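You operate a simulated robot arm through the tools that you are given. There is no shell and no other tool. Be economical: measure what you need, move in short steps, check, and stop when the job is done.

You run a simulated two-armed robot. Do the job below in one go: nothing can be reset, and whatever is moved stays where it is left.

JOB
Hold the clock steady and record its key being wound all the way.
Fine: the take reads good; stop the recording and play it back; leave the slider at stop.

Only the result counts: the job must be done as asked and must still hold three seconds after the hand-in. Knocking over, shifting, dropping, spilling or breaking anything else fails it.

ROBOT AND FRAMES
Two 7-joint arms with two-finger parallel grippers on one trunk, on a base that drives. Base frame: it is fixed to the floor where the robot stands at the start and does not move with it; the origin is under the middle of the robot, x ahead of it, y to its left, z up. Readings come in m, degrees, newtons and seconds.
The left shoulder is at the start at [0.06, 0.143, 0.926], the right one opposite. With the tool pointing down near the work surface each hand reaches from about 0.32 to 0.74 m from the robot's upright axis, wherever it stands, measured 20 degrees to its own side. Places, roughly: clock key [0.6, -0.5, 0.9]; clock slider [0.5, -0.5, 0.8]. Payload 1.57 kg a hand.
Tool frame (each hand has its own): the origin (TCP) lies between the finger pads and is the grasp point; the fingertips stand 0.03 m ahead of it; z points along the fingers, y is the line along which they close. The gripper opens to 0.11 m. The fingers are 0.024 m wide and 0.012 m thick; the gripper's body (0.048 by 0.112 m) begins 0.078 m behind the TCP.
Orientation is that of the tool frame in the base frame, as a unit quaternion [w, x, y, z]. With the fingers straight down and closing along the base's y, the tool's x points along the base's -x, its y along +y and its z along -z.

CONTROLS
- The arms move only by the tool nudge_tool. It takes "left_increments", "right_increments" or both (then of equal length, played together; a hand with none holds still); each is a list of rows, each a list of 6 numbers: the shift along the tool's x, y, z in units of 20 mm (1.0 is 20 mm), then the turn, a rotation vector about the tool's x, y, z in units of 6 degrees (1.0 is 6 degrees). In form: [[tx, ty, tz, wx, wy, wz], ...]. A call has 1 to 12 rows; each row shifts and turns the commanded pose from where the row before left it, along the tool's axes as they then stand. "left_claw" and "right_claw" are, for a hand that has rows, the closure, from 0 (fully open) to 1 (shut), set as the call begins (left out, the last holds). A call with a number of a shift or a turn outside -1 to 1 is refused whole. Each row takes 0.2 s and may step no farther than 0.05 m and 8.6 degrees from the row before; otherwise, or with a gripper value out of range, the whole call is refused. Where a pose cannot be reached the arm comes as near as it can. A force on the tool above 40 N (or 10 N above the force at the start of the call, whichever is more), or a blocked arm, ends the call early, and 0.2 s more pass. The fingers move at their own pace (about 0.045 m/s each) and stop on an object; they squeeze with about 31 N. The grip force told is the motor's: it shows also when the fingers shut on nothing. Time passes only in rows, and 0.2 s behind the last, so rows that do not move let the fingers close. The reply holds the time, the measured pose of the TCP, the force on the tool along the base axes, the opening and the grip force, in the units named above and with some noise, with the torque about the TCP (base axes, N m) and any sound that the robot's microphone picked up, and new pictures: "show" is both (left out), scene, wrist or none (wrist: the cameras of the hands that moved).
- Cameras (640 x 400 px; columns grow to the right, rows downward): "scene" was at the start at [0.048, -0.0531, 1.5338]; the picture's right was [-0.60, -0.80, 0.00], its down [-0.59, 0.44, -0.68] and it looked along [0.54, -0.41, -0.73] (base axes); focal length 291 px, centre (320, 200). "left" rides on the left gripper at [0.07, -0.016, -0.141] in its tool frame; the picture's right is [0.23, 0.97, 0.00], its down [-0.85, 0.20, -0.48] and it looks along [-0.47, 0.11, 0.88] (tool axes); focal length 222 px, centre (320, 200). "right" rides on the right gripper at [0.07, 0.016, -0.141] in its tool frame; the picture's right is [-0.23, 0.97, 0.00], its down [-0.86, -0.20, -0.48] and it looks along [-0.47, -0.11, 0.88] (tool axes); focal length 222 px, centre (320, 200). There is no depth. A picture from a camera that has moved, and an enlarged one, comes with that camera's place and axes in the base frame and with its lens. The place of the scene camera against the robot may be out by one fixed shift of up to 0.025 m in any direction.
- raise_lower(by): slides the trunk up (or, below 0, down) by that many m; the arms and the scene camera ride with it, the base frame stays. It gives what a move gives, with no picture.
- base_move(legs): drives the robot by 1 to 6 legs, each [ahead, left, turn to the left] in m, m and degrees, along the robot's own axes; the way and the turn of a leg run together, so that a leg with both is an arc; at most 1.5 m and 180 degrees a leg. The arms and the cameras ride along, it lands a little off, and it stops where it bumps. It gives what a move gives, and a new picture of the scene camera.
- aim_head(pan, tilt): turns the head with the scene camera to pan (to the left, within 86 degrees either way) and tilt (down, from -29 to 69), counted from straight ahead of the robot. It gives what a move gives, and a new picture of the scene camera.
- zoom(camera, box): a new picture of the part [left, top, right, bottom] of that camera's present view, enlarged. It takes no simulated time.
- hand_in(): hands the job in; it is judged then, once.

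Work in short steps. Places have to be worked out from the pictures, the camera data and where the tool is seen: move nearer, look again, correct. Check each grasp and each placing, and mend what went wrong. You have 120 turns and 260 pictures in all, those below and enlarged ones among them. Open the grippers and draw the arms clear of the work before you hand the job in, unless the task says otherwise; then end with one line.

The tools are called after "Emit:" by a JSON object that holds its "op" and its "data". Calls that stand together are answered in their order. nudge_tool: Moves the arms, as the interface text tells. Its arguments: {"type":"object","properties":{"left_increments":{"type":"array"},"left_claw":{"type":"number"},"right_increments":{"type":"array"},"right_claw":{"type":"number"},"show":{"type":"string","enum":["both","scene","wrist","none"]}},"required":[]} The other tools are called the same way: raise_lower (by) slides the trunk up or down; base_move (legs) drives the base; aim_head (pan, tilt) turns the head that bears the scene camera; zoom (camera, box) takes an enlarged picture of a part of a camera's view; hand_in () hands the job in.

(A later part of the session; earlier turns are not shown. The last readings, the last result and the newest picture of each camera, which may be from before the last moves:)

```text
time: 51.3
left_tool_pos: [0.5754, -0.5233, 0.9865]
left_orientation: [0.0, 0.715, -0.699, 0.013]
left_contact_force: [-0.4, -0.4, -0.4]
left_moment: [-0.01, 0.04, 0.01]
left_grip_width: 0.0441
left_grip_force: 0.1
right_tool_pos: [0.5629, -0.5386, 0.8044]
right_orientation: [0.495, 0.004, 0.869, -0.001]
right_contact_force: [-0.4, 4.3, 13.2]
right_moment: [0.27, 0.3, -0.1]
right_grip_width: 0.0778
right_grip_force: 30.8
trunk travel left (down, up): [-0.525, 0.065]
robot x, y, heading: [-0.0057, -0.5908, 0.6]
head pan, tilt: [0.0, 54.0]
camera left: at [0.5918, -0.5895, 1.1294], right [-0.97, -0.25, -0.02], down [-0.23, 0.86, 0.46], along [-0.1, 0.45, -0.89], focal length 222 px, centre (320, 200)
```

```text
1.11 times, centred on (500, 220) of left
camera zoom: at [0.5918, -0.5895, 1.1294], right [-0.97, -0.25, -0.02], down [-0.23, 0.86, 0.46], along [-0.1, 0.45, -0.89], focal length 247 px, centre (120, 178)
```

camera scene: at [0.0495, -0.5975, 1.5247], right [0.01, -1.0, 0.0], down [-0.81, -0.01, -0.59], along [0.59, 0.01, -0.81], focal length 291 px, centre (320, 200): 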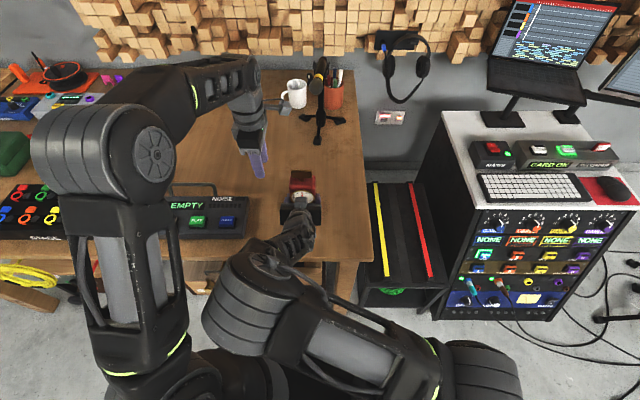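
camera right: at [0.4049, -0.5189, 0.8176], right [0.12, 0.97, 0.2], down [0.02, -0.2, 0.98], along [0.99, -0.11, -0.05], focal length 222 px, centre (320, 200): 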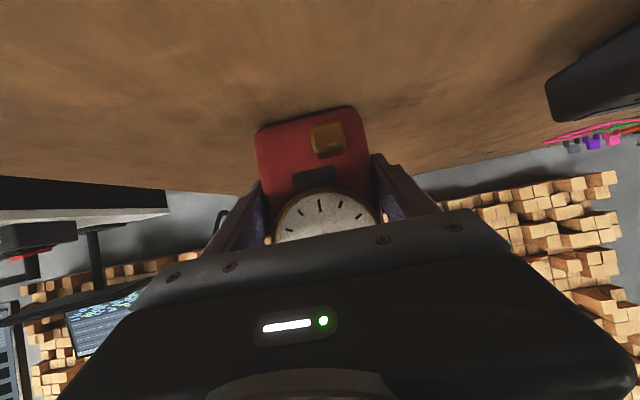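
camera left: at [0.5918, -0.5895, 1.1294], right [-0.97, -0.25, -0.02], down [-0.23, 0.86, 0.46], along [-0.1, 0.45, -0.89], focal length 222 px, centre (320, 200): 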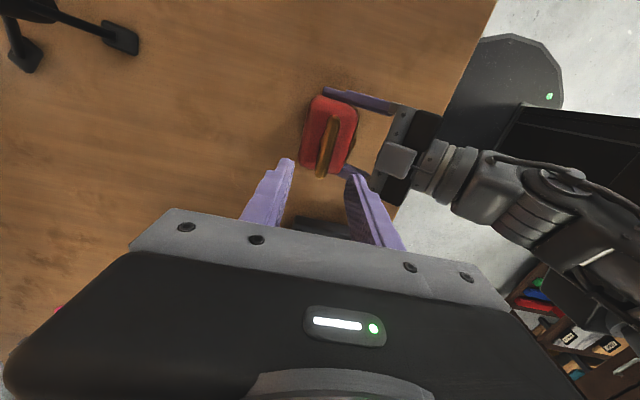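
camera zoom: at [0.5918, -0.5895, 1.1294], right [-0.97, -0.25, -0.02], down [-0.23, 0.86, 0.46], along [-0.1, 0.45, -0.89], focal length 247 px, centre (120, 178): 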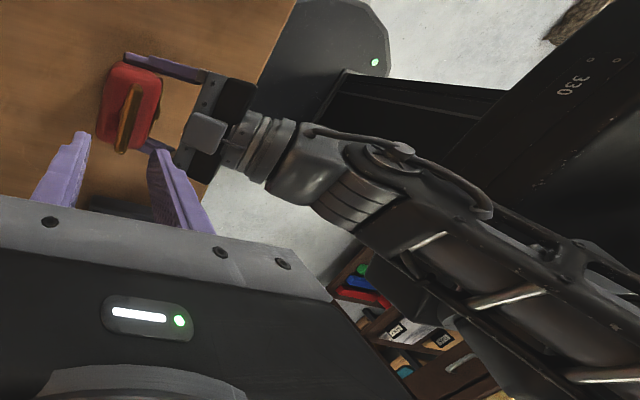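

The right elbow rubs the left upper arm near its shoulder. Backing the base about 4 cm clears that while keeping the key in the left arm's reach. I first move the left hand away and up, and open the right hand.

Emit:
{"op": "nudge_tool", "data": {"left_increments": [[-1, 0, -0.3, 0, 0, 0], [-1, 0, -0.3, 0, 0, 0], [-1, 0, -0.3, 0, 0, 0], [-1, 0, 0, 0, 0, 0]], "show": "none"}}

Emit:
{"op": "nudge_tool", "data": {"right_increments": [[0, 0, 0, 0, 0, 0], [0, 0, 0, 0, 0, 0], [0, 0, 0, 0, 0, 0], [0, 0, 0, 0, 0, 0]], "right_claw": 0, "show": "wrist"}}

```text
time: 52.3
left_tool_pos: [0.5738, -0.4521, 0.9939]
left_orientation: [0.001, -0.707, 0.707, -0.003]
left_contact_force: [0.1, -0.4, 0.8]
left_moment: [-0.04, -0.05, -0.01]
left_grip_width: 0.0441
left_grip_force: 0.1
right_tool_pos: [0.5618, -0.5339, 0.804]
right_orientation: [0.495, 0.002, 0.869, 0.002]
right_contact_force: [-1.1, 2.3, 1.8]
right_moment: [-0.09, -0.18, 0.08]
right_grip_width: 0.0778
right_grip_force: 31.2
trunk travel left (down, up): [-0.525, 0.065]
robot x, y, heading: [-0.0086, -0.5907, 0.5]
head pan, tilt: [0.0, 54.0]
```

```text
time: 53.3
left_tool_pos: [0.5733, -0.4515, 0.9942]
left_orientation: [0.001, -0.707, 0.708, -0.005]
left_contact_force: [0.3, -0.6, -0.6]
left_moment: [0.01, 0.02, -0.02]
left_grip_width: 0.0442
left_grip_force: 0.1
right_tool_pos: [0.562, -0.5345, 0.8057]
right_orientation: [0.495, 0.002, 0.869, 0.002]
right_contact_force: [-0.1, 1.0, -1.2]
right_moment: [0.0, -0.03, -0.02]
right_grip_width: 0.1097
right_grip_force: 0.0
trunk travel left (down, up): [-0.525, 0.065]
robot x, y, heading: [-0.0073, -0.5964, 0.4]
head pan, tilt: [0.0, 54.0]
camera right: at [0.4049, -0.5187, 0.8176], right [0.12, 0.97, 0.2], down [0.03, -0.2, 0.98], along [0.99, -0.11, -0.05], focal length 222 px, centre (320, 200)
```

right: 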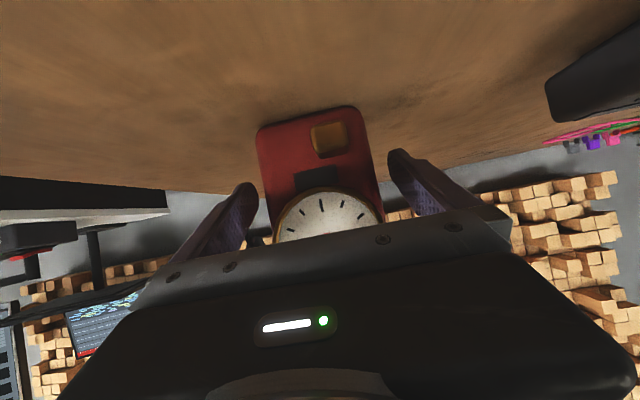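

The clock stands free and centred. I back the base 4 cm.

Emit:
{"op": "base_move", "data": {"legs": [[-0.04, 0, 0]]}}

Emit:
{"op": "zoom", "data": {"camera": "right", "box": [200, 60, 440, 260]}}

```text
time: 54.2
left_tool_pos: [0.5316, -0.4539, 0.9948]
left_orientation: [-0.001, 0.707, -0.707, 0.005]
left_contact_force: [-0.5, -0.1, 0.2]
left_moment: [0.01, -0.03, -0.01]
left_grip_width: 0.044
left_grip_force: 0.1
right_tool_pos: [0.5199, -0.5353, 0.806]
right_orientation: [0.495, 0.002, 0.869, 0.002]
right_contact_force: [-0.2, -1.2, 0.9]
right_moment: [0.0, 0.01, -0.01]
right_grip_width: 0.1101
right_grip_force: 0.0
trunk travel left (down, up): [-0.525, 0.065]
robot x, y, heading: [-0.0507, -0.5945, 0.3]
head pan, tilt: [0.0, 54.0]
camera scene: at [0.0069, -0.5977, 1.5248], right [0.01, -1.0, 0.0], down [-0.81, -0.01, -0.59], along [0.59, 0.01, -0.81], focal length 291 px, centre (320, 200)
```

scene: 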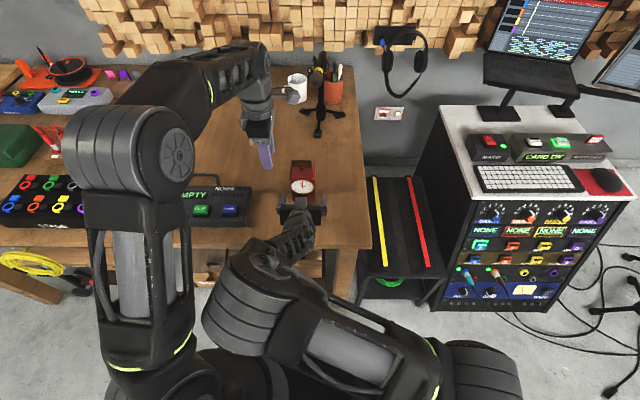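

```text
2.00 times, centred on (320, 160) of right
camera zoom: at [0.3631, -0.519, 0.8183], right [0.12, 0.97, 0.2], down [0.02, -0.2, 0.98], along [0.99, -0.11, -0.05], focal length 444 px, centre (320, 280)
```

zoom: 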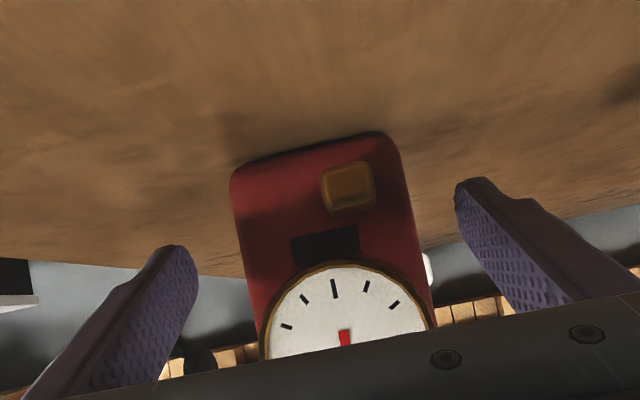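

Centred. I extend the right hand forward 4.2 cm again and close on the clock.

Emit:
{"op": "nudge_tool", "data": {"right_increments": [[-0.535, 0, 0.905, 0, 0, 0], [-0.535, 0, 0.905, 0, 0, 0]], "show": "wrist"}}

Emit:
{"op": "nudge_tool", "data": {"right_increments": [[0, 0, 0, 0, 0, 0], [0, 0, 0, 0, 0, 0], [0, 0, 0, 0, 0, 0], [0, 0, 0, 0, 0, 0]], "right_claw": 0.6}}

```text
time: 54.8
left_tool_pos: [0.5333, -0.4536, 0.9952]
left_orientation: [0.0, -0.707, 0.707, -0.005]
left_contact_force: [0.0, 0.6, 0.2]
left_moment: [-0.03, 0.02, -0.02]
left_grip_width: 0.0438
left_grip_force: 0.1
right_tool_pos: [0.5647, -0.5353, 0.8023]
right_orientation: [0.494, 0.002, 0.87, 0.002]
right_contact_force: [0.0, 0.5, -0.4]
right_moment: [0.0, 0.01, 0.02]
right_grip_width: 0.1098
right_grip_force: 0.1
trunk travel left (down, up): [-0.525, 0.065]
robot x, y, heading: [-0.0461, -0.5929, 0.7]
head pan, tilt: [0.0, 54.0]
camera right: at [0.4074, -0.5181, 0.8159], right [0.12, 0.97, 0.2], down [0.03, -0.2, 0.98], along [0.99, -0.11, -0.05], focal length 222 px, centre (320, 200)
```

right: 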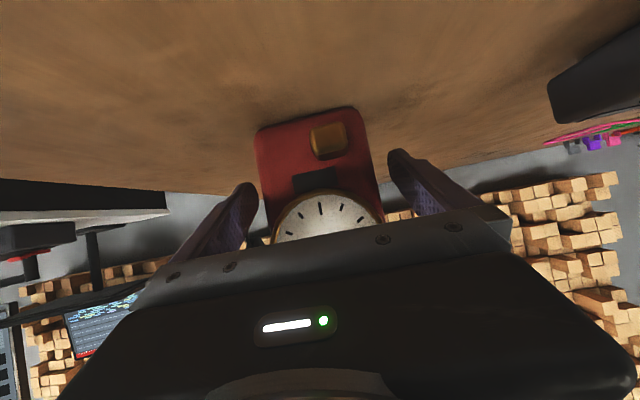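

```text
time: 55.8
left_tool_pos: [0.5327, -0.4536, 0.9954]
left_orientation: [0.0, 0.707, -0.707, 0.005]
left_contact_force: [-0.2, -0.5, -0.7]
left_moment: [0.01, 0.0, -0.02]
left_grip_width: 0.044
left_grip_force: 0.1
right_tool_pos: [0.5648, -0.5343, 0.8024]
right_orientation: [0.494, 0.003, 0.869, 0.002]
right_contact_force: [1.4, 0.5, 0.1]
right_moment: [-0.07, 0.0, 0.03]
right_grip_width: 0.0781
right_grip_force: 30.6
trunk travel left (down, up): [-0.525, 0.065]
robot x, y, heading: [-0.0473, -0.5902, 0.6]
head pan, tilt: [0.0, 54.0]
camera scene: at [0.0092, -0.5976, 1.5247], right [0.01, -1.0, 0.0], down [-0.81, -0.01, -0.59], along [0.59, 0.01, -0.81], focal length 291 px, centre (320, 200)
camera right: at [0.4071, -0.518, 0.8162], right [0.12, 0.97, 0.2], down [0.03, -0.2, 0.98], along [0.99, -0.11, -0.05], focal length 222 px, centre (320, 200)
```

scene: 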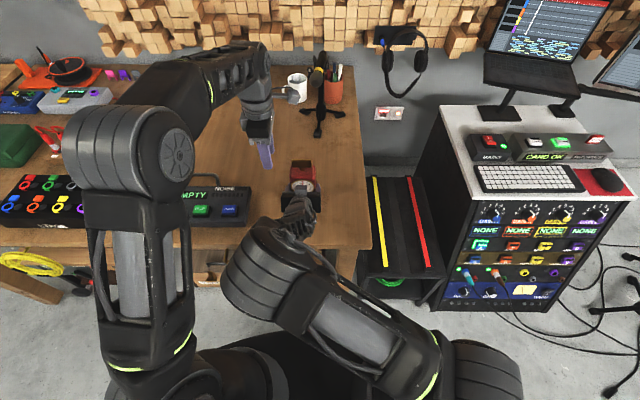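
right: 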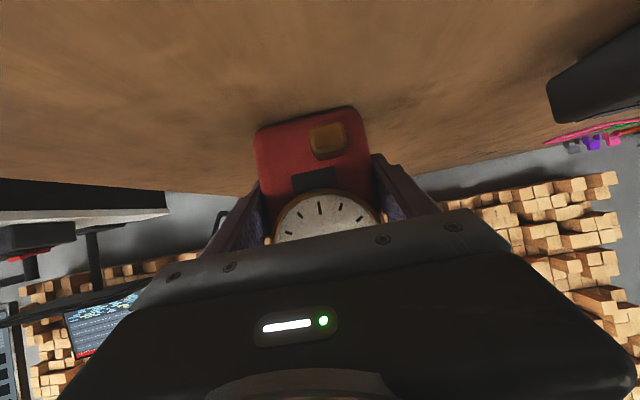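

Firm hold and the elbows are farther apart. I bring the left hand over the key.

Emit:
{"op": "nudge_tool", "data": {"left_increments": [[0.8, -0.42, 0.2, 0, 0, 0], [0.8, -0.42, 0.2, 0, 0, 0], [0.8, -0.42, 0.2, 0, 0, 0], [0.8, -0.42, 0.2, 0, 0, 0], [0.8, -0.42, 0.2, 0, 0, 0]]}}

Emit:
{"op": "zoom", "data": {"camera": "left", "box": [240, 100, 400, 240]}}

Emit:
{"op": "zoom", "data": {"camera": "scene", "box": [180, 100, 380, 240]}}

```text
time: 57.0
left_tool_pos: [0.5769, -0.524, 0.9848]
left_orientation: [-0.002, 0.714, -0.7, 0.013]
left_contact_force: [0.2, 0.1, 0.3]
left_moment: [0.03, -0.02, -0.01]
left_grip_width: 0.0439
left_grip_force: 0.1
right_tool_pos: [0.5673, -0.541, 0.8032]
right_orientation: [0.497, 0.003, 0.868, -0.003]
right_contact_force: [1.6, 6.5, 20.1]
right_moment: [0.69, 0.35, -0.26]
right_grip_width: 0.0778
right_grip_force: 30.6
trunk travel left (down, up): [-0.525, 0.065]
robot x, y, heading: [-0.0477, -0.5915, 0.5]
head pan, tilt: [0.0, 54.0]
camera scene: at [0.0074, -0.5969, 1.5252], right [0.01, -1.0, 0.0], down [-0.81, -0.01, -0.59], along [0.59, 0.01, -0.81], focal length 291 px, centre (320, 200)
camera left: at [0.5925, -0.5901, 1.1286], right [-0.97, -0.25, -0.02], down [-0.23, 0.86, 0.46], along [-0.1, 0.45, -0.89], focal length 222 px, centre (320, 200)
```

scene: 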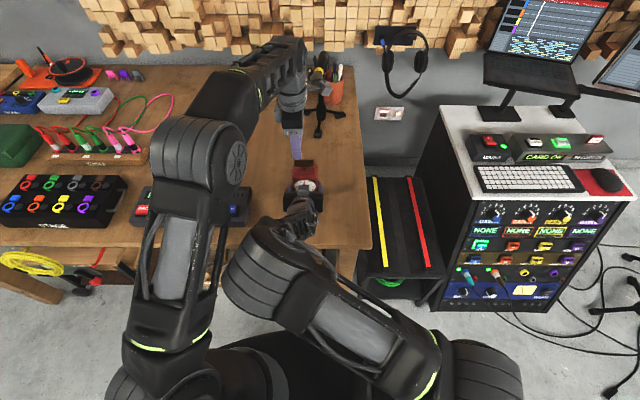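
left: 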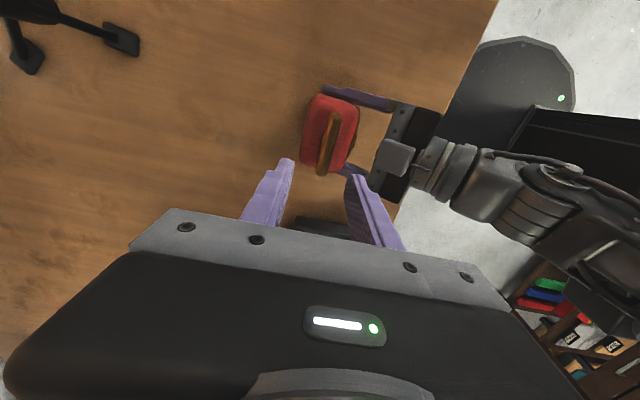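

```text
2.86 times, centred on (320, 170) of left
camera zoom: at [0.5925, -0.5901, 1.1286], right [-0.97, -0.25, -0.02], down [-0.23, 0.86, 0.46], along [-0.1, 0.45, -0.89], focal length 635 px, centre (320, 286)
```

zoom: 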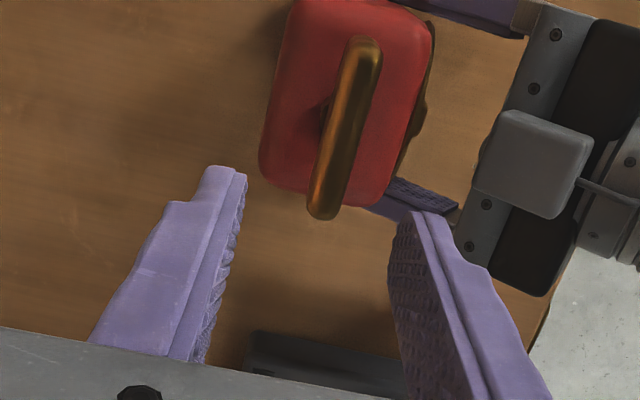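

```text
2.86 times, centred on (280, 170) of scene
camera zoom: at [0.0074, -0.5969, 1.5252], right [0.01, -1.0, 0.0], down [-0.81, -0.01, -0.59], along [0.59, 0.01, -0.81], focal length 831 px, centre (434, 286)
```

zoom: 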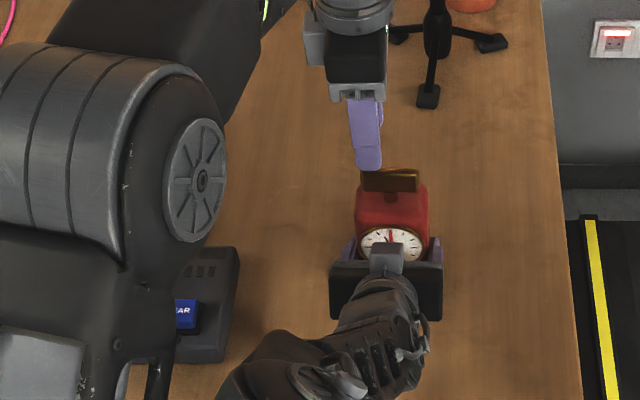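

Contact again: the right elbow still meets the left upper arm. I'll get the right elbow to the outside by coming at the clock from above and right with an extended arm. First the left hand moves away, and the right opens.

Emit:
{"op": "nudge_tool", "data": {"left_increments": [[-1, 0, -0.2, 0, 0, 0], [-1, 0, -0.2, 0, 0, 0], [-1, 0, -0.2, 0, 0, 0], [-1, 0, 0, 0, 0, 0], [-1, 0.3, 0, 0, 0, 0], [-1, 0.3, 0, 0, 0, 0], [-1, 0.3, 0, 0, 0, 0], [-1, 0.3, 0, 0, 0, 0], [-1, 0.3, 0, 0, 0, 0], [-1, 0.3, 0, 0, 0, 0]], "show": "none"}}

Emit:
{"op": "nudge_tool", "data": {"right_increments": [[0, 0, 0, 0, 0, 0], [0, 0, 0, 0, 0, 0], [0, 0, 0, 0, 0, 0], [0, 0, 0, 0, 0, 0]], "right_claw": 0}}

```text
time: 59.2
left_tool_pos: [0.5378, -0.3353, 0.9854]
left_orientation: [0.001, -0.707, 0.707, -0.005]
left_contact_force: [-0.5, -0.8, -0.8]
left_moment: [-0.04, 0.03, 0.01]
left_grip_width: 0.0438
left_grip_force: 0.1
right_tool_pos: [0.5632, -0.5344, 0.8027]
right_orientation: [0.494, 0.002, 0.869, 0.002]
right_contact_force: [-1.5, 1.1, 0.1]
right_moment: [-0.08, -0.01, 0.05]
right_grip_width: 0.0779
right_grip_force: 31.3
trunk travel left (down, up): [-0.525, 0.065]
robot x, y, heading: [-0.0487, -0.5932, 0.4]
head pan, tilt: [0.0, 54.0]
```

```text
time: 60.2
left_tool_pos: [0.5382, -0.3343, 0.9864]
left_orientation: [0.002, -0.707, 0.707, -0.005]
left_contact_force: [-1.3, 0.1, 0.2]
left_moment: [0.0, -0.03, -0.02]
left_grip_width: 0.044
left_grip_force: 0.0
right_tool_pos: [0.5644, -0.5347, 0.8026]
right_orientation: [0.494, 0.002, 0.869, 0.002]
right_contact_force: [-0.3, 0.1, 0.3]
right_moment: [0.05, 0.07, -0.02]
right_grip_width: 0.11
right_grip_force: 0.0
trunk travel left (down, up): [-0.525, 0.065]
robot x, y, heading: [-0.0502, -0.5916, 0.7]
head pan, tilt: [0.0, 54.0]
camera scene: at [0.0091, -0.5976, 1.5247], right [0.01, -1.0, 0.0], down [-0.81, -0.01, -0.59], along [0.59, 0.01, -0.81], focal length 291 px, centre (320, 200)
camera right: at [0.407, -0.518, 0.8162], right [0.12, 0.97, 0.2], down [0.03, -0.2, 0.98], along [0.99, -0.11, -0.05], focal length 222 px, centre (320, 200)
```

scene: 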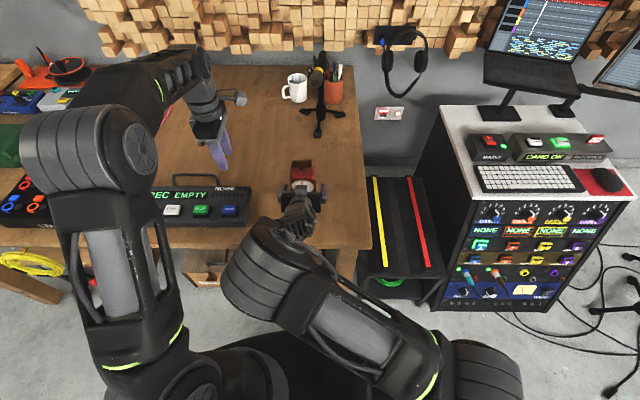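
right: 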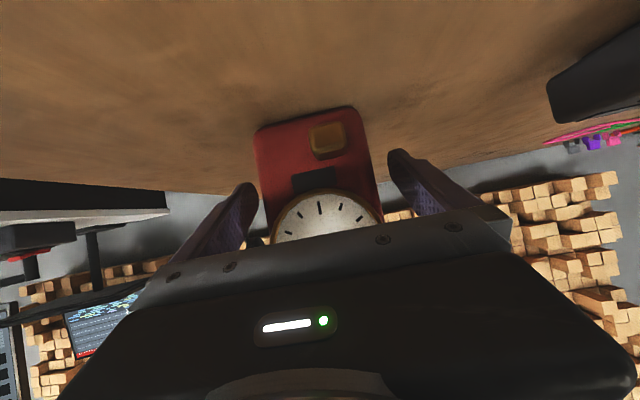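

I raise the right hand straight up 20 cm along the clock's sides, then look.

Emit:
{"op": "nudge_tool", "data": {"right_increments": [[-0.86, 0, -0.51, 0, 0, 0], [-0.86, 0, -0.51, 0, 0, 0], [-0.86, 0, -0.51, 0, 0, 0], [-0.86, 0, -0.51, 0, 0, 0], [-0.86, 0, -0.51, 0, 0, 0], [-0.86, 0, -0.51, 0, 0, 0], [-0.86, 0, -0.51, 0, 0, 0], [-0.86, 0, -0.51, 0, 0, 0], [-0.86, 0, -0.51, 0, 0, 0], [-0.86, 0, -0.51, 0, 0, 0]], "show": "scene"}}

Emit:
{"op": "nudge_tool", "data": {"right_increments": [[0, -1, 0, 0, 0, 0], [0, -1, 0, 0, 0, 0], [0, -1, 0, 0, 0, 0], [0, -1, 0, 0, 0, 0], [0, -1, 0, 0, 0, 0], [0, -1, 0, 0, 0, 0], [0, -1, 0, 0, 0, 0], [0, -1, 0, 0, 0, 0], [0, -1, 0, 0, 0, 0]], "show": "scene"}}

```text
time: 62.4
left_tool_pos: [0.5375, -0.3351, 0.9858]
left_orientation: [0.001, -0.707, 0.707, -0.005]
left_contact_force: [0.0, 0.3, 0.1]
left_moment: [-0.02, -0.01, 0.02]
left_grip_width: 0.0441
left_grip_force: 0.1
right_tool_pos: [0.5658, -0.5357, 1.0039]
right_orientation: [0.495, 0.002, 0.869, 0.002]
right_contact_force: [-0.2, -0.3, 0.4]
right_moment: [-0.01, -0.03, 0.03]
right_grip_width: 0.1102
right_grip_force: 0.0
trunk travel left (down, up): [-0.525, 0.065]
robot x, y, heading: [-0.0484, -0.5916, 0.8]
head pan, tilt: [0.0, 54.0]
camera scene: at [0.0088, -0.5977, 1.5247], right [0.01, -1.0, 0.0], down [-0.81, -0.01, -0.59], along [0.59, 0.01, -0.81], focal length 291 px, centre (320, 200)
```

scene: 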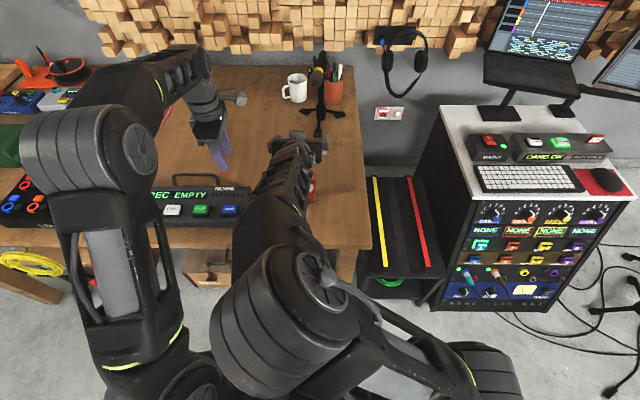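

```text
time: 64.4
left_tool_pos: [0.5377, -0.3357, 0.9856]
left_orientation: [0.002, -0.707, 0.707, -0.004]
left_contact_force: [1.0, 0.1, -0.2]
left_moment: [-0.03, 0.03, 0.0]
left_grip_width: 0.0439
left_grip_force: 0.0
right_tool_pos: [0.5639, -0.7184, 1.0024]
right_orientation: [0.495, 0.002, 0.869, 0.002]
right_contact_force: [0.4, -1.1, -0.3]
right_moment: [-0.05, 0.0, 0.06]
right_grip_width: 0.1102
right_grip_force: 0.1
trunk travel left (down, up): [-0.525, 0.065]
robot x, y, heading: [-0.047, -0.5902, 0.6]
head pan, tilt: [0.0, 54.0]
camera scene: at [0.0091, -0.5982, 1.5247], right [0.01, -1.0, 0.0], down [-0.81, -0.01, -0.59], along [0.59, 0.01, -0.81], focal length 291 px, centre (320, 200)
```

scene: 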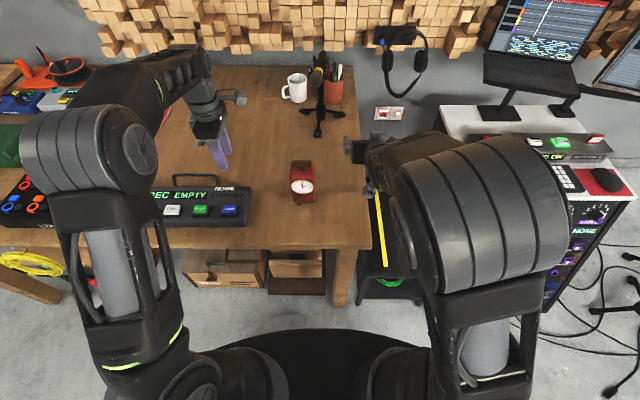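

The elbow has swung to the outside. I test whether it stays there when I return over the clock at this height.

Emit:
{"op": "nudge_tool", "data": {"right_increments": [[0, 1, 0, 0, 0, 0], [0, 1, 0, 0, 0, 0], [0, 1, 0, 0, 0, 0], [0, 1, 0, 0, 0, 0], [0, 1, 0, 0, 0, 0], [0, 1, 0, 0, 0, 0], [0, 1, 0, 0, 0, 0], [0, 1, 0, 0, 0, 0], [0, 1, 0, 0, 0, 0]], "show": "scene"}}

```text
time: 66.4
left_tool_pos: [0.5377, -0.3343, 0.985]
left_orientation: [-0.001, 0.707, -0.707, 0.005]
left_contact_force: [-0.1, 0.9, -0.4]
left_moment: [-0.03, -0.03, 0.0]
left_grip_width: 0.0437
left_grip_force: 0.0
right_tool_pos: [0.5654, -0.5357, 1.0049]
right_orientation: [0.495, 0.002, 0.869, 0.002]
right_contact_force: [0.1, -0.1, -0.1]
right_moment: [-0.01, 0.01, -0.02]
right_grip_width: 0.1098
right_grip_force: 0.0
trunk travel left (down, up): [-0.525, 0.065]
robot x, y, heading: [-0.0467, -0.5929, 0.6]
head pan, tilt: [0.0, 54.0]
camera scene: at [0.0089, -0.5972, 1.5247], right [0.01, -1.0, 0.0], down [-0.81, -0.01, -0.59], along [0.59, 0.01, -0.81], focal length 291 px, centre (320, 200)
```

scene: 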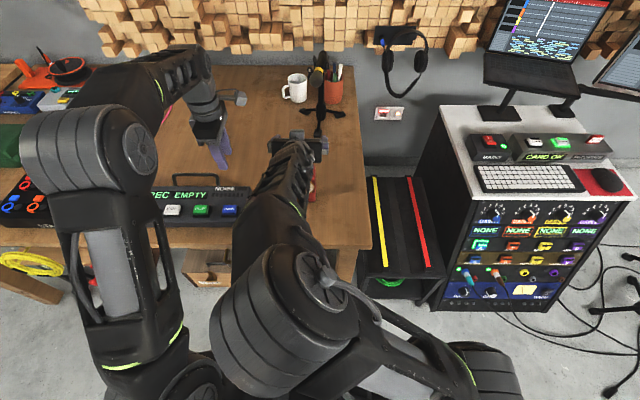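

The elbow side depends only on the hand's pose. So I change the hold: the right hand will come from the right (-y) side, fingers on the clock's front and back, which keeps that arm well outside. I move right and start yawing the hand.

Emit:
{"op": "nudge_tool", "data": {"right_increments": [[0, -1, 0, 0, 0, 0], [0, -1, 0, 0, 0, 0], [0, -1, 0, 0, 0, 0], [0, -1, 0, 0, 0, 0], [0, -1, 0, 0, 0, 0], [0, -1, 0, 0, 0, 0], [0, -1, 0, 0, 0, 0], [0, -1, 0, 0, 0, 0], [0, -1, 0, 0, 0, 0], [0, -1, 0, 0, 0, 0]], "show": "none"}}

Emit:
{"op": "nudge_tool", "data": {"right_increments": [[0, 0, 0, -0.86, 0, -0.51], [0, 0, 0, -0.86, 0, -0.51], [0, 0, 0, -0.86, 0, -0.51], [0, 0, 0, -0.86, 0, -0.51], [0, 0, 0, -0.86, 0, -0.51], [0, 0, 0, -0.86, 0, -0.51], [0, 0, 0, -0.86, 0, -0.51], [0, 0, 0, -0.86, 0, -0.51], [0, 0, 0, -0.86, 0, -0.51], [0, 0, 0, -0.86, 0, -0.51], [0, 0, 0, -0.86, 0, -0.51], [0, 0, 0, -0.86, 0, -0.51]]}}

```text
time: 68.6
left_tool_pos: [0.5383, -0.3344, 0.9852]
left_orientation: [-0.001, 0.707, -0.707, 0.005]
left_contact_force: [-0.3, 0.0, 0.4]
left_moment: [0.01, -0.03, 0.03]
left_grip_width: 0.044
left_grip_force: 0.0
right_tool_pos: [0.5638, -0.7384, 1.0031]
right_orientation: [0.495, 0.003, 0.869, 0.002]
right_contact_force: [0.1, -0.5, 1.1]
right_moment: [0.02, -0.04, -0.01]
right_grip_width: 0.1099
right_grip_force: 0.1
trunk travel left (down, up): [-0.525, 0.065]
robot x, y, heading: [-0.0476, -0.5924, 0.6]
head pan, tilt: [0.0, 54.0]
```

```text
time: 71.2
left_tool_pos: [0.537, -0.3361, 0.9853]
left_orientation: [-0.002, 0.707, -0.707, 0.005]
left_contact_force: [-0.6, 0.3, -0.3]
left_moment: [0.01, -0.06, -0.02]
left_grip_width: 0.0438
left_grip_force: 0.1
right_tool_pos: [0.4954, -0.6714, 1.0462]
right_orientation: [0.402, -0.509, 0.703, 0.292]
right_contact_force: [-1.2, -0.7, -0.6]
right_moment: [0.02, 0.01, -0.03]
right_grip_width: 0.1101
right_grip_force: 0.0
right hand out of reach, approached as far as the arm can: row 8, 9, 10, 11, 12
trunk travel left (down, up): [-0.525, 0.065]
robot x, y, heading: [-0.0481, -0.592, 0.9]
head pan, tilt: [0.0, 54.0]
camera scene: at [0.0087, -0.5978, 1.5247], right [0.01, -1.0, 0.0], down [-0.81, -0.01, -0.59], along [0.59, 0.01, -0.81], focal length 291 px, centre (320, 200)
camera right: at [0.4315, -0.8147, 1.0586], right [-0.89, 0.41, 0.2], down [0.2, -0.04, 0.98], along [0.41, 0.91, -0.04], focal length 222 px, centre (320, 200)
```

scene: 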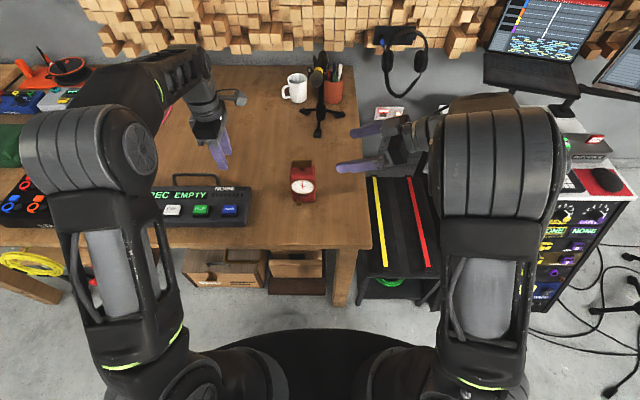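
right: 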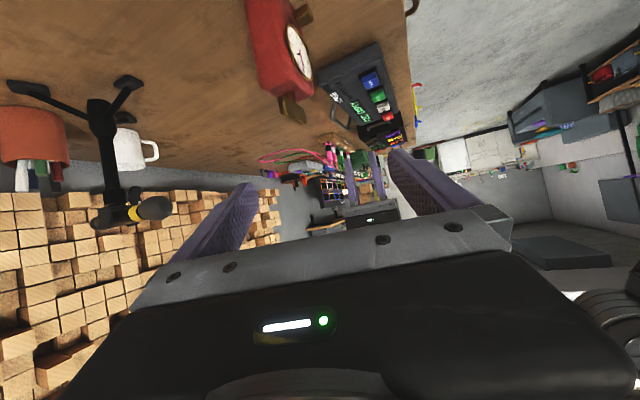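

The hand now points left. I lower it and move it forward toward a stand-off at the clock's right side and complete the yaw.

Emit:
{"op": "nudge_tool", "data": {"right_increments": [[0.76, -0.445, 0.62, 0, 0, 0], [0.76, -0.445, 0.62, 0, 0, 0], [0.76, -0.445, 0.62, 0, 0, 0], [0.76, -0.445, 0.62, 0, 0, 0], [0.76, -0.445, 0.62, 0, 0, 0], [0.76, -0.445, 0.62, 0, 0, 0], [0.76, -0.445, 0.62, 0, 0, 0], [0, 0, 0, -0.86, 0, -0.51], [0, 0, 0, -0.86, 0, -0.51], [0, 0, 0, -0.86, 0, -0.51]]}}

```text
time: 73.4
left_tool_pos: [0.5383, -0.3347, 0.9865]
left_orientation: [-0.001, 0.707, -0.707, 0.005]
left_contact_force: [0.7, -0.1, 0.0]
left_moment: [0.05, 0.0, 0.0]
left_grip_width: 0.0439
left_grip_force: 0.0
right_tool_pos: [0.4481, -0.5599, 0.9851]
right_orientation: [0.352, -0.612, 0.616, 0.348]
right_contact_force: [-0.3, 0.1, 0.3]
right_moment: [0.0, 0.04, 0.0]
right_grip_width: 0.1102
right_grip_force: 0.1
right hand out of reach, approached as far as the arm can: row 1, 2, 3, 4, 5, 6, 7, 8, 9, 10
trunk travel left (down, up): [-0.525, 0.065]
robot x, y, heading: [-0.0493, -0.5931, 0.7]
head pan, tilt: [0.0, 54.0]
camera scene: at [0.0088, -0.5977, 1.5247], right [0.01, -1.0, 0.0], down [-0.81, -0.01, -0.59], along [0.59, 0.01, -0.81], focal length 291 px, centre (320, 200)
camera right: at [0.4293, -0.7159, 0.9973], right [-0.97, 0.12, 0.19], down [0.2, 0.02, 0.98], along [0.11, 0.99, -0.05], focal length 222 px, centre (320, 200)
```

scene: 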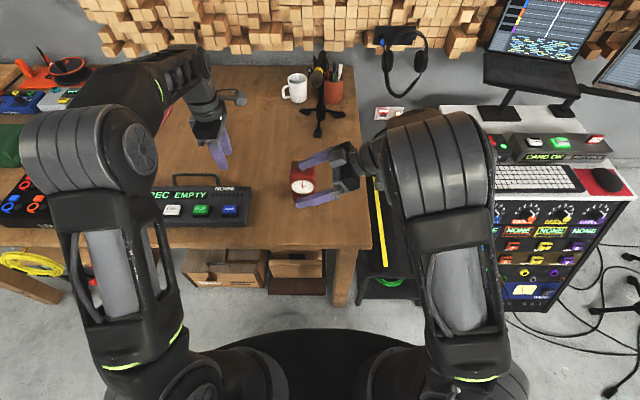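
right: 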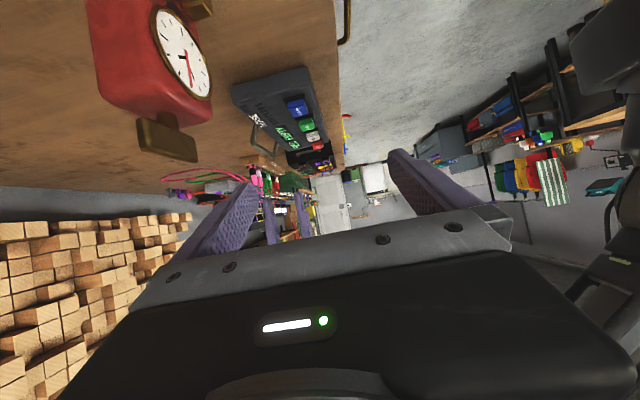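

That pose is awkward for the right arm, so I go back to the frontal hold but with the robot farther left, where the right elbow stays outside. First I yaw the hand back to pointing forward.

Emit:
{"op": "nudge_tool", "data": {"right_increments": [[0, 0, 0, 0.86, 0, 0.51], [0, 0, 0, 0.86, 0, 0.51], [0, 0, 0, 0.86, 0, 0.51], [0, 0, 0, 0.86, 0, 0.51], [0, 0, 0, 0.86, 0, 0.51], [0, 0, 0, 0.86, 0, 0.51], [0, 0, 0, 0.86, 0, 0.51]], "show": "scene"}}

```text
time: 75.0
left_tool_pos: [0.5382, -0.3351, 0.9855]
left_orientation: [-0.001, 0.708, -0.707, 0.005]
left_contact_force: [0.2, 0.2, 0.3]
left_moment: [0.04, -0.01, 0.0]
left_grip_width: 0.0441
left_grip_force: 0.1
right_tool_pos: [0.448, -0.5611, 0.9839]
right_orientation: [0.453, -0.35, 0.795, 0.202]
right_contact_force: [-0.4, 0.2, 0.2]
right_moment: [0.0, 0.06, 0.0]
right_grip_width: 0.1098
right_grip_force: 0.0
trunk travel left (down, up): [-0.525, 0.065]
robot x, y, heading: [-0.0448, -0.5918, 0.5]
head pan, tilt: [0.0, 54.0]
camera scene: at [0.0087, -0.5975, 1.5247], right [0.01, -1.0, 0.0], down [-0.81, -0.01, -0.59], along [0.59, 0.01, -0.81], focal length 291 px, centre (320, 200)
```

scene: 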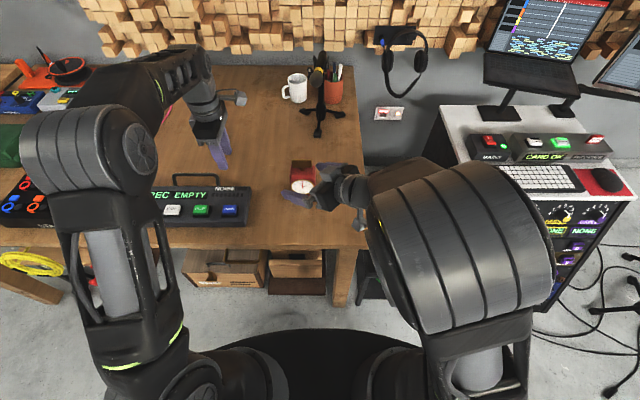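

Now I drive 16 cm left.

Emit:
{"op": "base_move", "data": {"legs": [[0, 0.16, 0]]}}

```text
time: 76.4
left_tool_pos: [0.5379, -0.1763, 0.9862]
left_orientation: [0.0, 0.707, -0.707, 0.005]
left_contact_force: [-0.2, 0.3, -0.6]
left_moment: [-0.01, -0.01, -0.03]
left_grip_width: 0.0439
left_grip_force: 0.0
right_tool_pos: [0.4457, -0.4008, 0.9823]
right_orientation: [0.453, -0.351, 0.794, 0.202]
right_contact_force: [0.4, 0.1, 0.5]
right_moment: [-0.04, -0.02, -0.02]
right_grip_width: 0.1101
right_grip_force: 0.0
trunk travel left (down, up): [-0.525, 0.065]
robot x, y, heading: [-0.0491, -0.4325, 0.6]
head pan, tilt: [0.0, 54.0]
camera scene: at [0.0076, -0.4373, 1.5247], right [0.01, -1.0, 0.0], down [-0.81, -0.01, -0.59], along [0.59, 0.0, -0.81], focal length 291 px, centre (320, 200)
```

scene: 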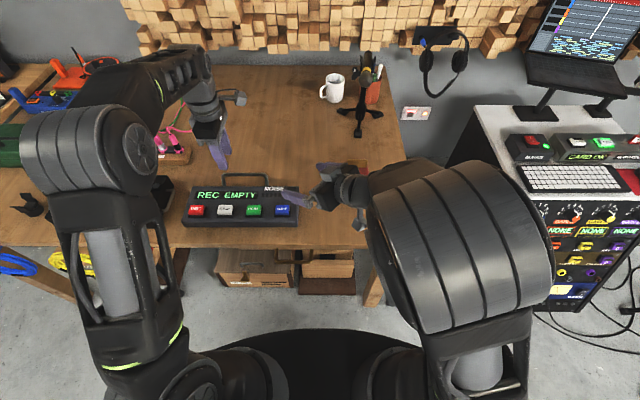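

I bring the right hand back in front of the clock's y and then finish yawing it forward.

Emit:
{"op": "nudge_tool", "data": {"right_increments": [[0.366, -0.645, -0.616, 0, 0, 0], [0.366, -0.645, -0.616, 0, 0, 0], [0.366, -0.645, -0.616, 0, 0, 0], [0.366, -0.645, -0.616, 0, 0, 0], [0.366, -0.645, -0.616, 0, 0, 0], [0.366, -0.645, -0.616, 0, 0, 0], [0.366, -0.645, -0.616, 0, 0, 0]], "show": "none"}}

Emit:
{"op": "nudge_tool", "data": {"right_increments": [[0, 0, 0, 0.86, 0, 0.51], [0, 0, 0, 0.86, 0, 0.51], [0, 0, 0, 0.86, 0, 0.51], [0, 0, 0, 0.86, 0, 0.51]], "show": "scene"}}

```text
time: 78.0
left_tool_pos: [0.5368, -0.1763, 0.9868]
left_orientation: [0.001, -0.707, 0.707, -0.003]
left_contact_force: [0.4, 0.0, -0.6]
left_moment: [0.04, 0.01, -0.02]
left_grip_width: 0.0441
left_grip_force: 0.0
right_tool_pos: [0.4474, -0.5381, 0.9834]
right_orientation: [0.452, -0.352, 0.794, 0.203]
right_contact_force: [-0.4, 0.0, -1.3]
right_moment: [0.0, 0.03, -0.04]
right_grip_width: 0.1098
right_grip_force: 0.1
trunk travel left (down, up): [-0.525, 0.065]
robot x, y, heading: [-0.0518, -0.435, 0.5]
head pan, tilt: [0.0, 54.0]
```

```text
time: 79.0
left_tool_pos: [0.5363, -0.1754, 0.9849]
left_orientation: [-0.001, 0.707, -0.707, 0.005]
left_contact_force: [0.5, -0.3, 1.3]
left_moment: [-0.01, 0.0, 0.0]
left_grip_width: 0.044
left_grip_force: 0.0
right_tool_pos: [0.4558, -0.5371, 0.9839]
right_orientation: [0.484, -0.177, 0.851, 0.104]
right_contact_force: [-0.3, -0.2, 0.1]
right_moment: [0.01, 0.05, -0.03]
right_grip_width: 0.1098
right_grip_force: 0.1
right hand out of reach, approached as far as the arm can: row 4
trunk travel left (down, up): [-0.525, 0.065]
robot x, y, heading: [-0.049, -0.4323, 0.7]
head pan, tilt: [0.0, 54.0]
camera scene: at [0.0077, -0.438, 1.5247], right [0.01, -1.0, 0.0], down [-0.81, -0.01, -0.59], along [0.59, 0.0, -0.81], focal length 291 px, centre (320, 200)
```

scene: 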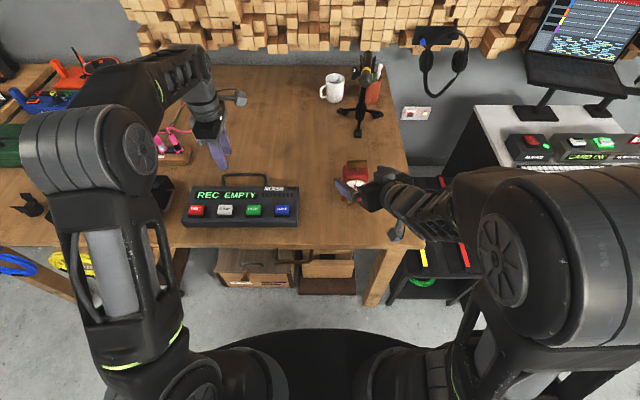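

The elbow is well outside now. I go a bit forward and up, finish the yaw, and move over the clock.

Emit:
{"op": "nudge_tool", "data": {"right_increments": [[-0.82, -0.34, 0.4, 0, 0, 0], [-0.82, -0.34, 0.4, 0, 0, 0], [-0.82, -0.34, 0.4, 0, 0, 0], [0, 0, 0, 0.86, 0, 0.51], [0, 0, 0, 0.86, 0, 0.51], [0, 0, 0, 0.86, 0, 0.51], [0, 0, 0, 0.86, 0, 0.51], [-0.49, 0, 0.83, 0, 0, 0], [-0.49, 0, 0.83, 0, 0, 0], [-0.49, 0, 0.83, 0, 0, 0]]}}

```text
time: 81.2
left_tool_pos: [0.536, -0.1766, 0.9861]
left_orientation: [0.0, -0.707, 0.707, -0.005]
left_contact_force: [0.7, -0.8, 0.2]
left_moment: [0.04, 0.01, 0.02]
left_grip_width: 0.0442
left_grip_force: 0.1
right_tool_pos: [0.5657, -0.5349, 1.0122]
right_orientation: [0.494, 0.003, 0.87, 0.001]
right_contact_force: [-0.4, 0.3, -0.2]
right_moment: [0.02, 0.02, -0.03]
right_grip_width: 0.1101
right_grip_force: 0.1
trunk travel left (down, up): [-0.525, 0.065]
robot x, y, heading: [-0.0469, -0.4365, 0.5]
head pan, tilt: [0.0, 54.0]
camera scene: at [0.0082, -0.439, 1.5247], right [0.01, -1.0, 0.0], down [-0.81, -0.01, -0.59], along [0.59, 0.01, -0.81], focal length 291 px, centre (320, 200)
camera right: at [0.4076, -0.519, 1.026], right [0.12, 0.97, 0.2], down [0.03, -0.2, 0.98], along [0.99, -0.11, -0.05], focal length 222 px, centre (320, 200)
```

scene: 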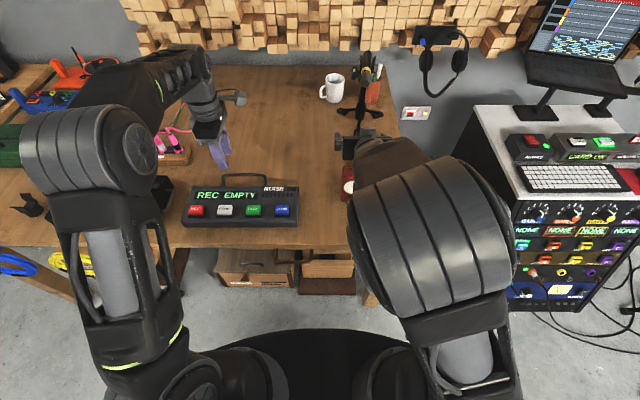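
right: 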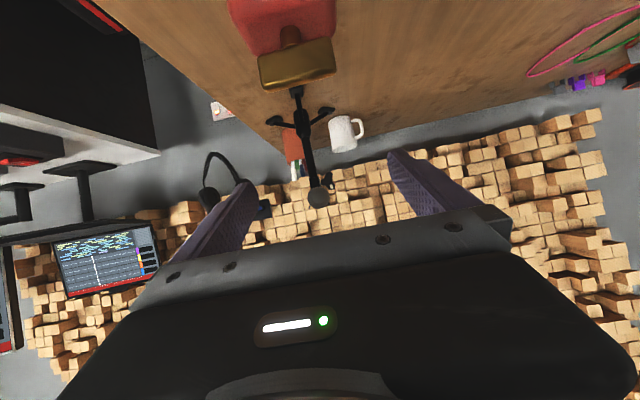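

In place above the clock at the same x and y as before. I descend straight down with the fingers open, in two stages.

Emit:
{"op": "nudge_tool", "data": {"right_increments": [[0.9, 0, 0.533, 0, 0, 0], [0.9, 0, 0.533, 0, 0, 0], [0.9, 0, 0.533, 0, 0, 0], [0.9, 0, 0.533, 0, 0, 0], [0.9, 0, 0.533, 0, 0, 0]]}}

Emit:
{"op": "zoom", "data": {"camera": "right", "box": [200, 20, 440, 260]}}

```text
time: 82.4
left_tool_pos: [0.5364, -0.1769, 0.9856]
left_orientation: [-0.001, 0.708, -0.706, 0.004]
left_contact_force: [-0.4, 0.2, -0.3]
left_moment: [0.03, 0.03, -0.01]
left_grip_width: 0.044
left_grip_force: 0.2
right_tool_pos: [0.563, -0.536, 0.9096]
right_orientation: [0.495, 0.002, 0.869, 0.002]
right_contact_force: [0.5, 0.1, -0.6]
right_moment: [0.0, 0.01, -0.01]
right_grip_width: 0.11
right_grip_force: 0.0
trunk travel left (down, up): [-0.525, 0.065]
robot x, y, heading: [-0.0487, -0.4346, 0.9]
head pan, tilt: [0.0, 54.0]
camera scene: at [0.008, -0.4386, 1.5247], right [0.01, -1.0, 0.0], down [-0.81, -0.01, -0.59], along [0.59, 0.01, -0.81], focal length 291 px, centre (320, 200)
camera right: at [0.4057, -0.5192, 0.9234], right [0.12, 0.97, 0.2], down [0.02, -0.21, 0.98], along [0.99, -0.11, -0.05], focal length 222 px, centre (320, 200)
```

scene: 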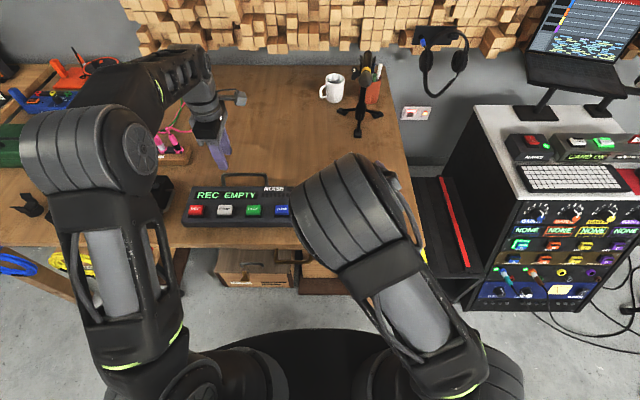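
right: 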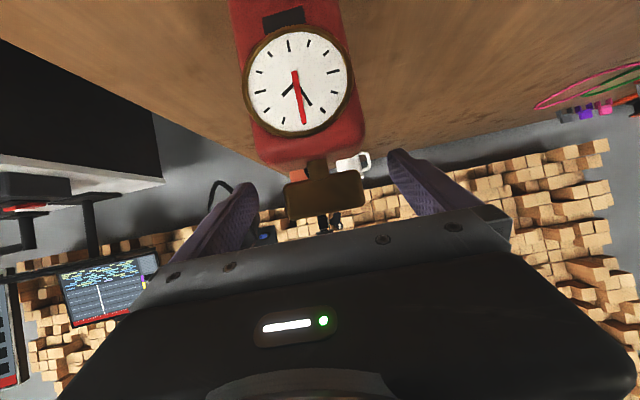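

```text
1.67 times, centred on (320, 140) of right
camera zoom: at [0.4057, -0.5192, 0.9234], right [0.12, 0.97, 0.2], down [0.02, -0.21, 0.98], along [0.99, -0.11, -0.05], focal length 370 px, centre (320, 300)
```

zoom: 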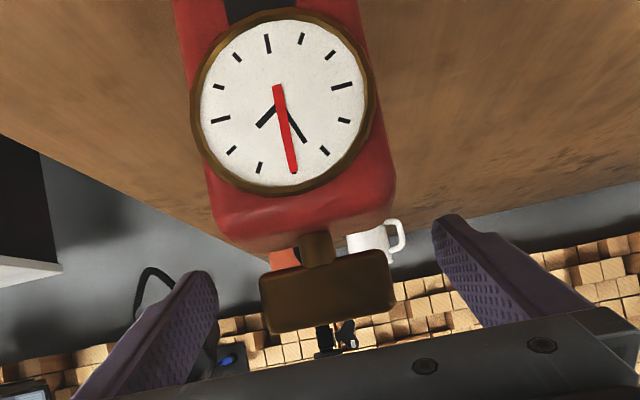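

Centred above the sides. I continue the descent to the holding height.

Emit:
{"op": "nudge_tool", "data": {"right_increments": [[0.9, 0, 0.533, 0, 0, 0], [0.9, 0, 0.533, 0, 0, 0], [0.9, 0, 0.533, 0, 0, 0], [0.9, 0, 0.533, 0, 0, 0], [0.9, 0, 0.533, 0, 0, 0]]}}

Emit:
{"op": "zoom", "data": {"camera": "right", "box": [200, 60, 440, 260]}}

```text
time: 83.6
left_tool_pos: [0.5357, -0.1763, 0.9845]
left_orientation: [0.001, -0.707, 0.707, -0.004]
left_contact_force: [0.1, 0.4, -0.2]
left_moment: [-0.04, -0.03, 0.01]
left_grip_width: 0.0441
left_grip_force: 0.0
right_tool_pos: [0.5624, -0.5371, 0.804]
right_orientation: [0.495, 0.003, 0.869, 0.002]
right_contact_force: [-0.7, 0.4, 1.3]
right_moment: [-0.02, 0.0, -0.02]
right_grip_width: 0.1102
right_grip_force: 0.1
trunk travel left (down, up): [-0.525, 0.065]
robot x, y, heading: [-0.0475, -0.4349, 0.6]
head pan, tilt: [0.0, 54.0]
camera scene: at [0.0078, -0.4387, 1.5247], right [0.01, -1.0, 0.0], down [-0.81, -0.01, -0.59], along [0.59, 0.01, -0.81], focal length 291 px, centre (320, 200)
camera right: at [0.4053, -0.5201, 0.8175], right [0.12, 0.97, 0.2], down [0.02, -0.21, 0.98], along [0.99, -0.11, -0.05], focal length 222 px, centre (320, 200)
```

scene: 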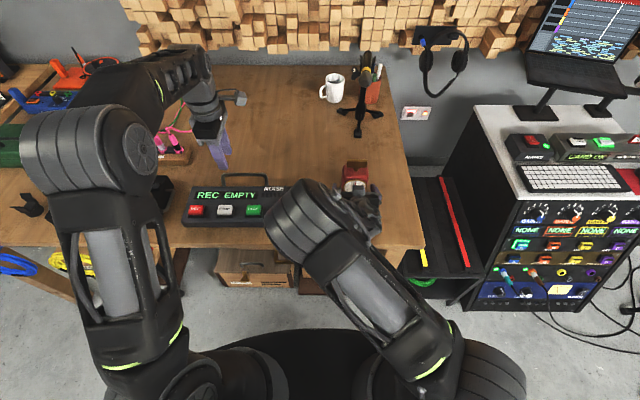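
right: 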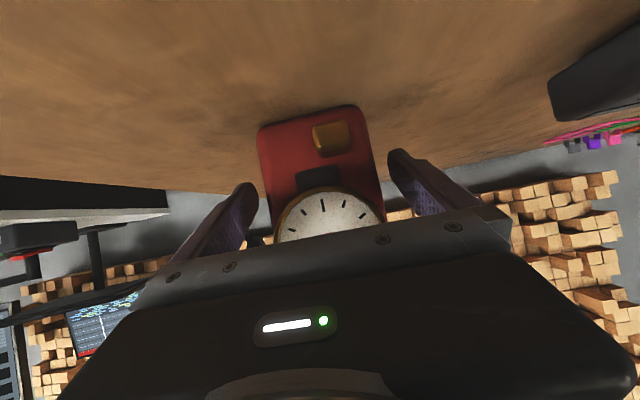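

```text
2.00 times, centred on (320, 160) of right
camera zoom: at [0.4053, -0.5201, 0.8175], right [0.12, 0.97, 0.2], down [0.02, -0.21, 0.98], along [0.99, -0.11, -0.05], focal length 444 px, centre (320, 280)
```

zoom: 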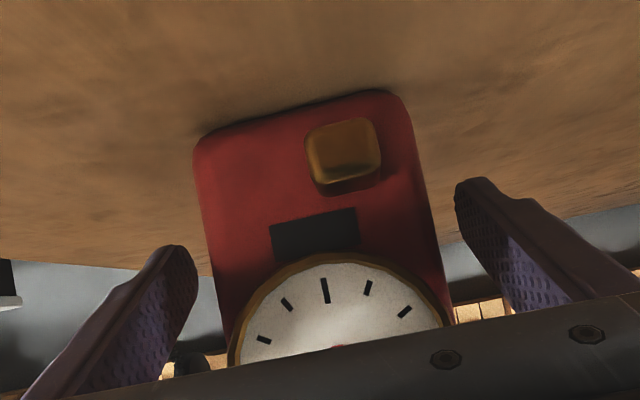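

I adjust 2 mm and grip, then move the left hand partway toward the key while watching the clearance.

Emit:
{"op": "nudge_tool", "data": {"right_increments": [[0, 0.1, 0, 0, 0, 0], [0, 0, 0, 0, 0, 0], [0, 0, 0, 0, 0, 0], [0, 0, 0, 0, 0, 0], [0, 0, 0, 0, 0, 0], [0, 0, 0, 0, 0, 0], [0, 0, 0, 0, 0, 0], [0, 0, 0, 0, 0, 0], [0, 0, 0, 0, 0, 0], [0, 0, 0, 0, 0, 0], [0, 0, 0, 0, 0, 0], [0, 0, 0, 0, 0, 0]], "left_increments": [[1, 0, 0, 0, 0, 0], [1, 0, 0, 0, 0, 0], [1, 0, 0, 0, 0, 0], [1, 0, 0, 0, 0, 0], [1, 0, 0, 0, 0, 0], [1, 0, 0, 0, 0, 0], [1, 0, 0, 0, 0, 0], [1, 0, 0, 0, 0, 0], [1, 0, 0, 0, 0, 0], [1, 0, 0, 0, 0, 0], [1, 0, 0, 0, 0, 0], [1, 0, 0, 0, 0, 0]], "right_claw": 0.6, "show": "scene"}}

```text
time: 86.2
left_tool_pos: [0.5358, -0.4179, 0.9875]
left_orientation: [0.0, 0.707, -0.707, 0.005]
left_contact_force: [-0.7, 0.7, 0.3]
left_moment: [-0.01, -0.02, 0.02]
left_grip_width: 0.0439
left_grip_force: 0.1
right_tool_pos: [0.5623, -0.5344, 0.8037]
right_orientation: [0.494, 0.003, 0.869, 0.001]
right_contact_force: [0.1, -1.5, 0.7]
right_moment: [-0.19, 0.08, -0.01]
right_grip_width: 0.078
right_grip_force: 30.8
trunk travel left (down, up): [-0.525, 0.065]
robot x, y, heading: [-0.0485, -0.4323, 0.6]
head pan, tilt: [0.0, 54.0]
camera scene: at [0.0076, -0.4392, 1.5247], right [0.01, -1.0, 0.0], down [-0.81, -0.01, -0.59], along [0.59, 0.01, -0.81], focal length 291 px, centre (320, 200)
```

scene: 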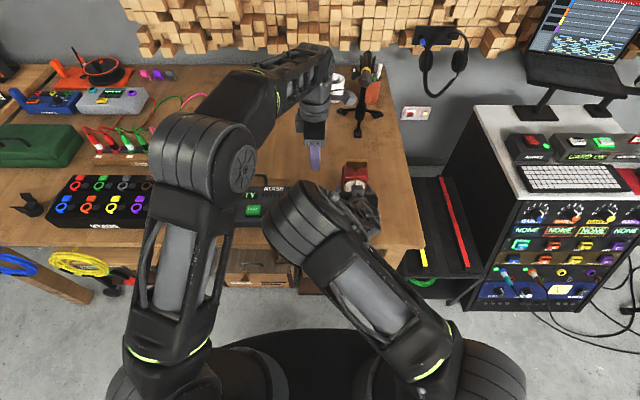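

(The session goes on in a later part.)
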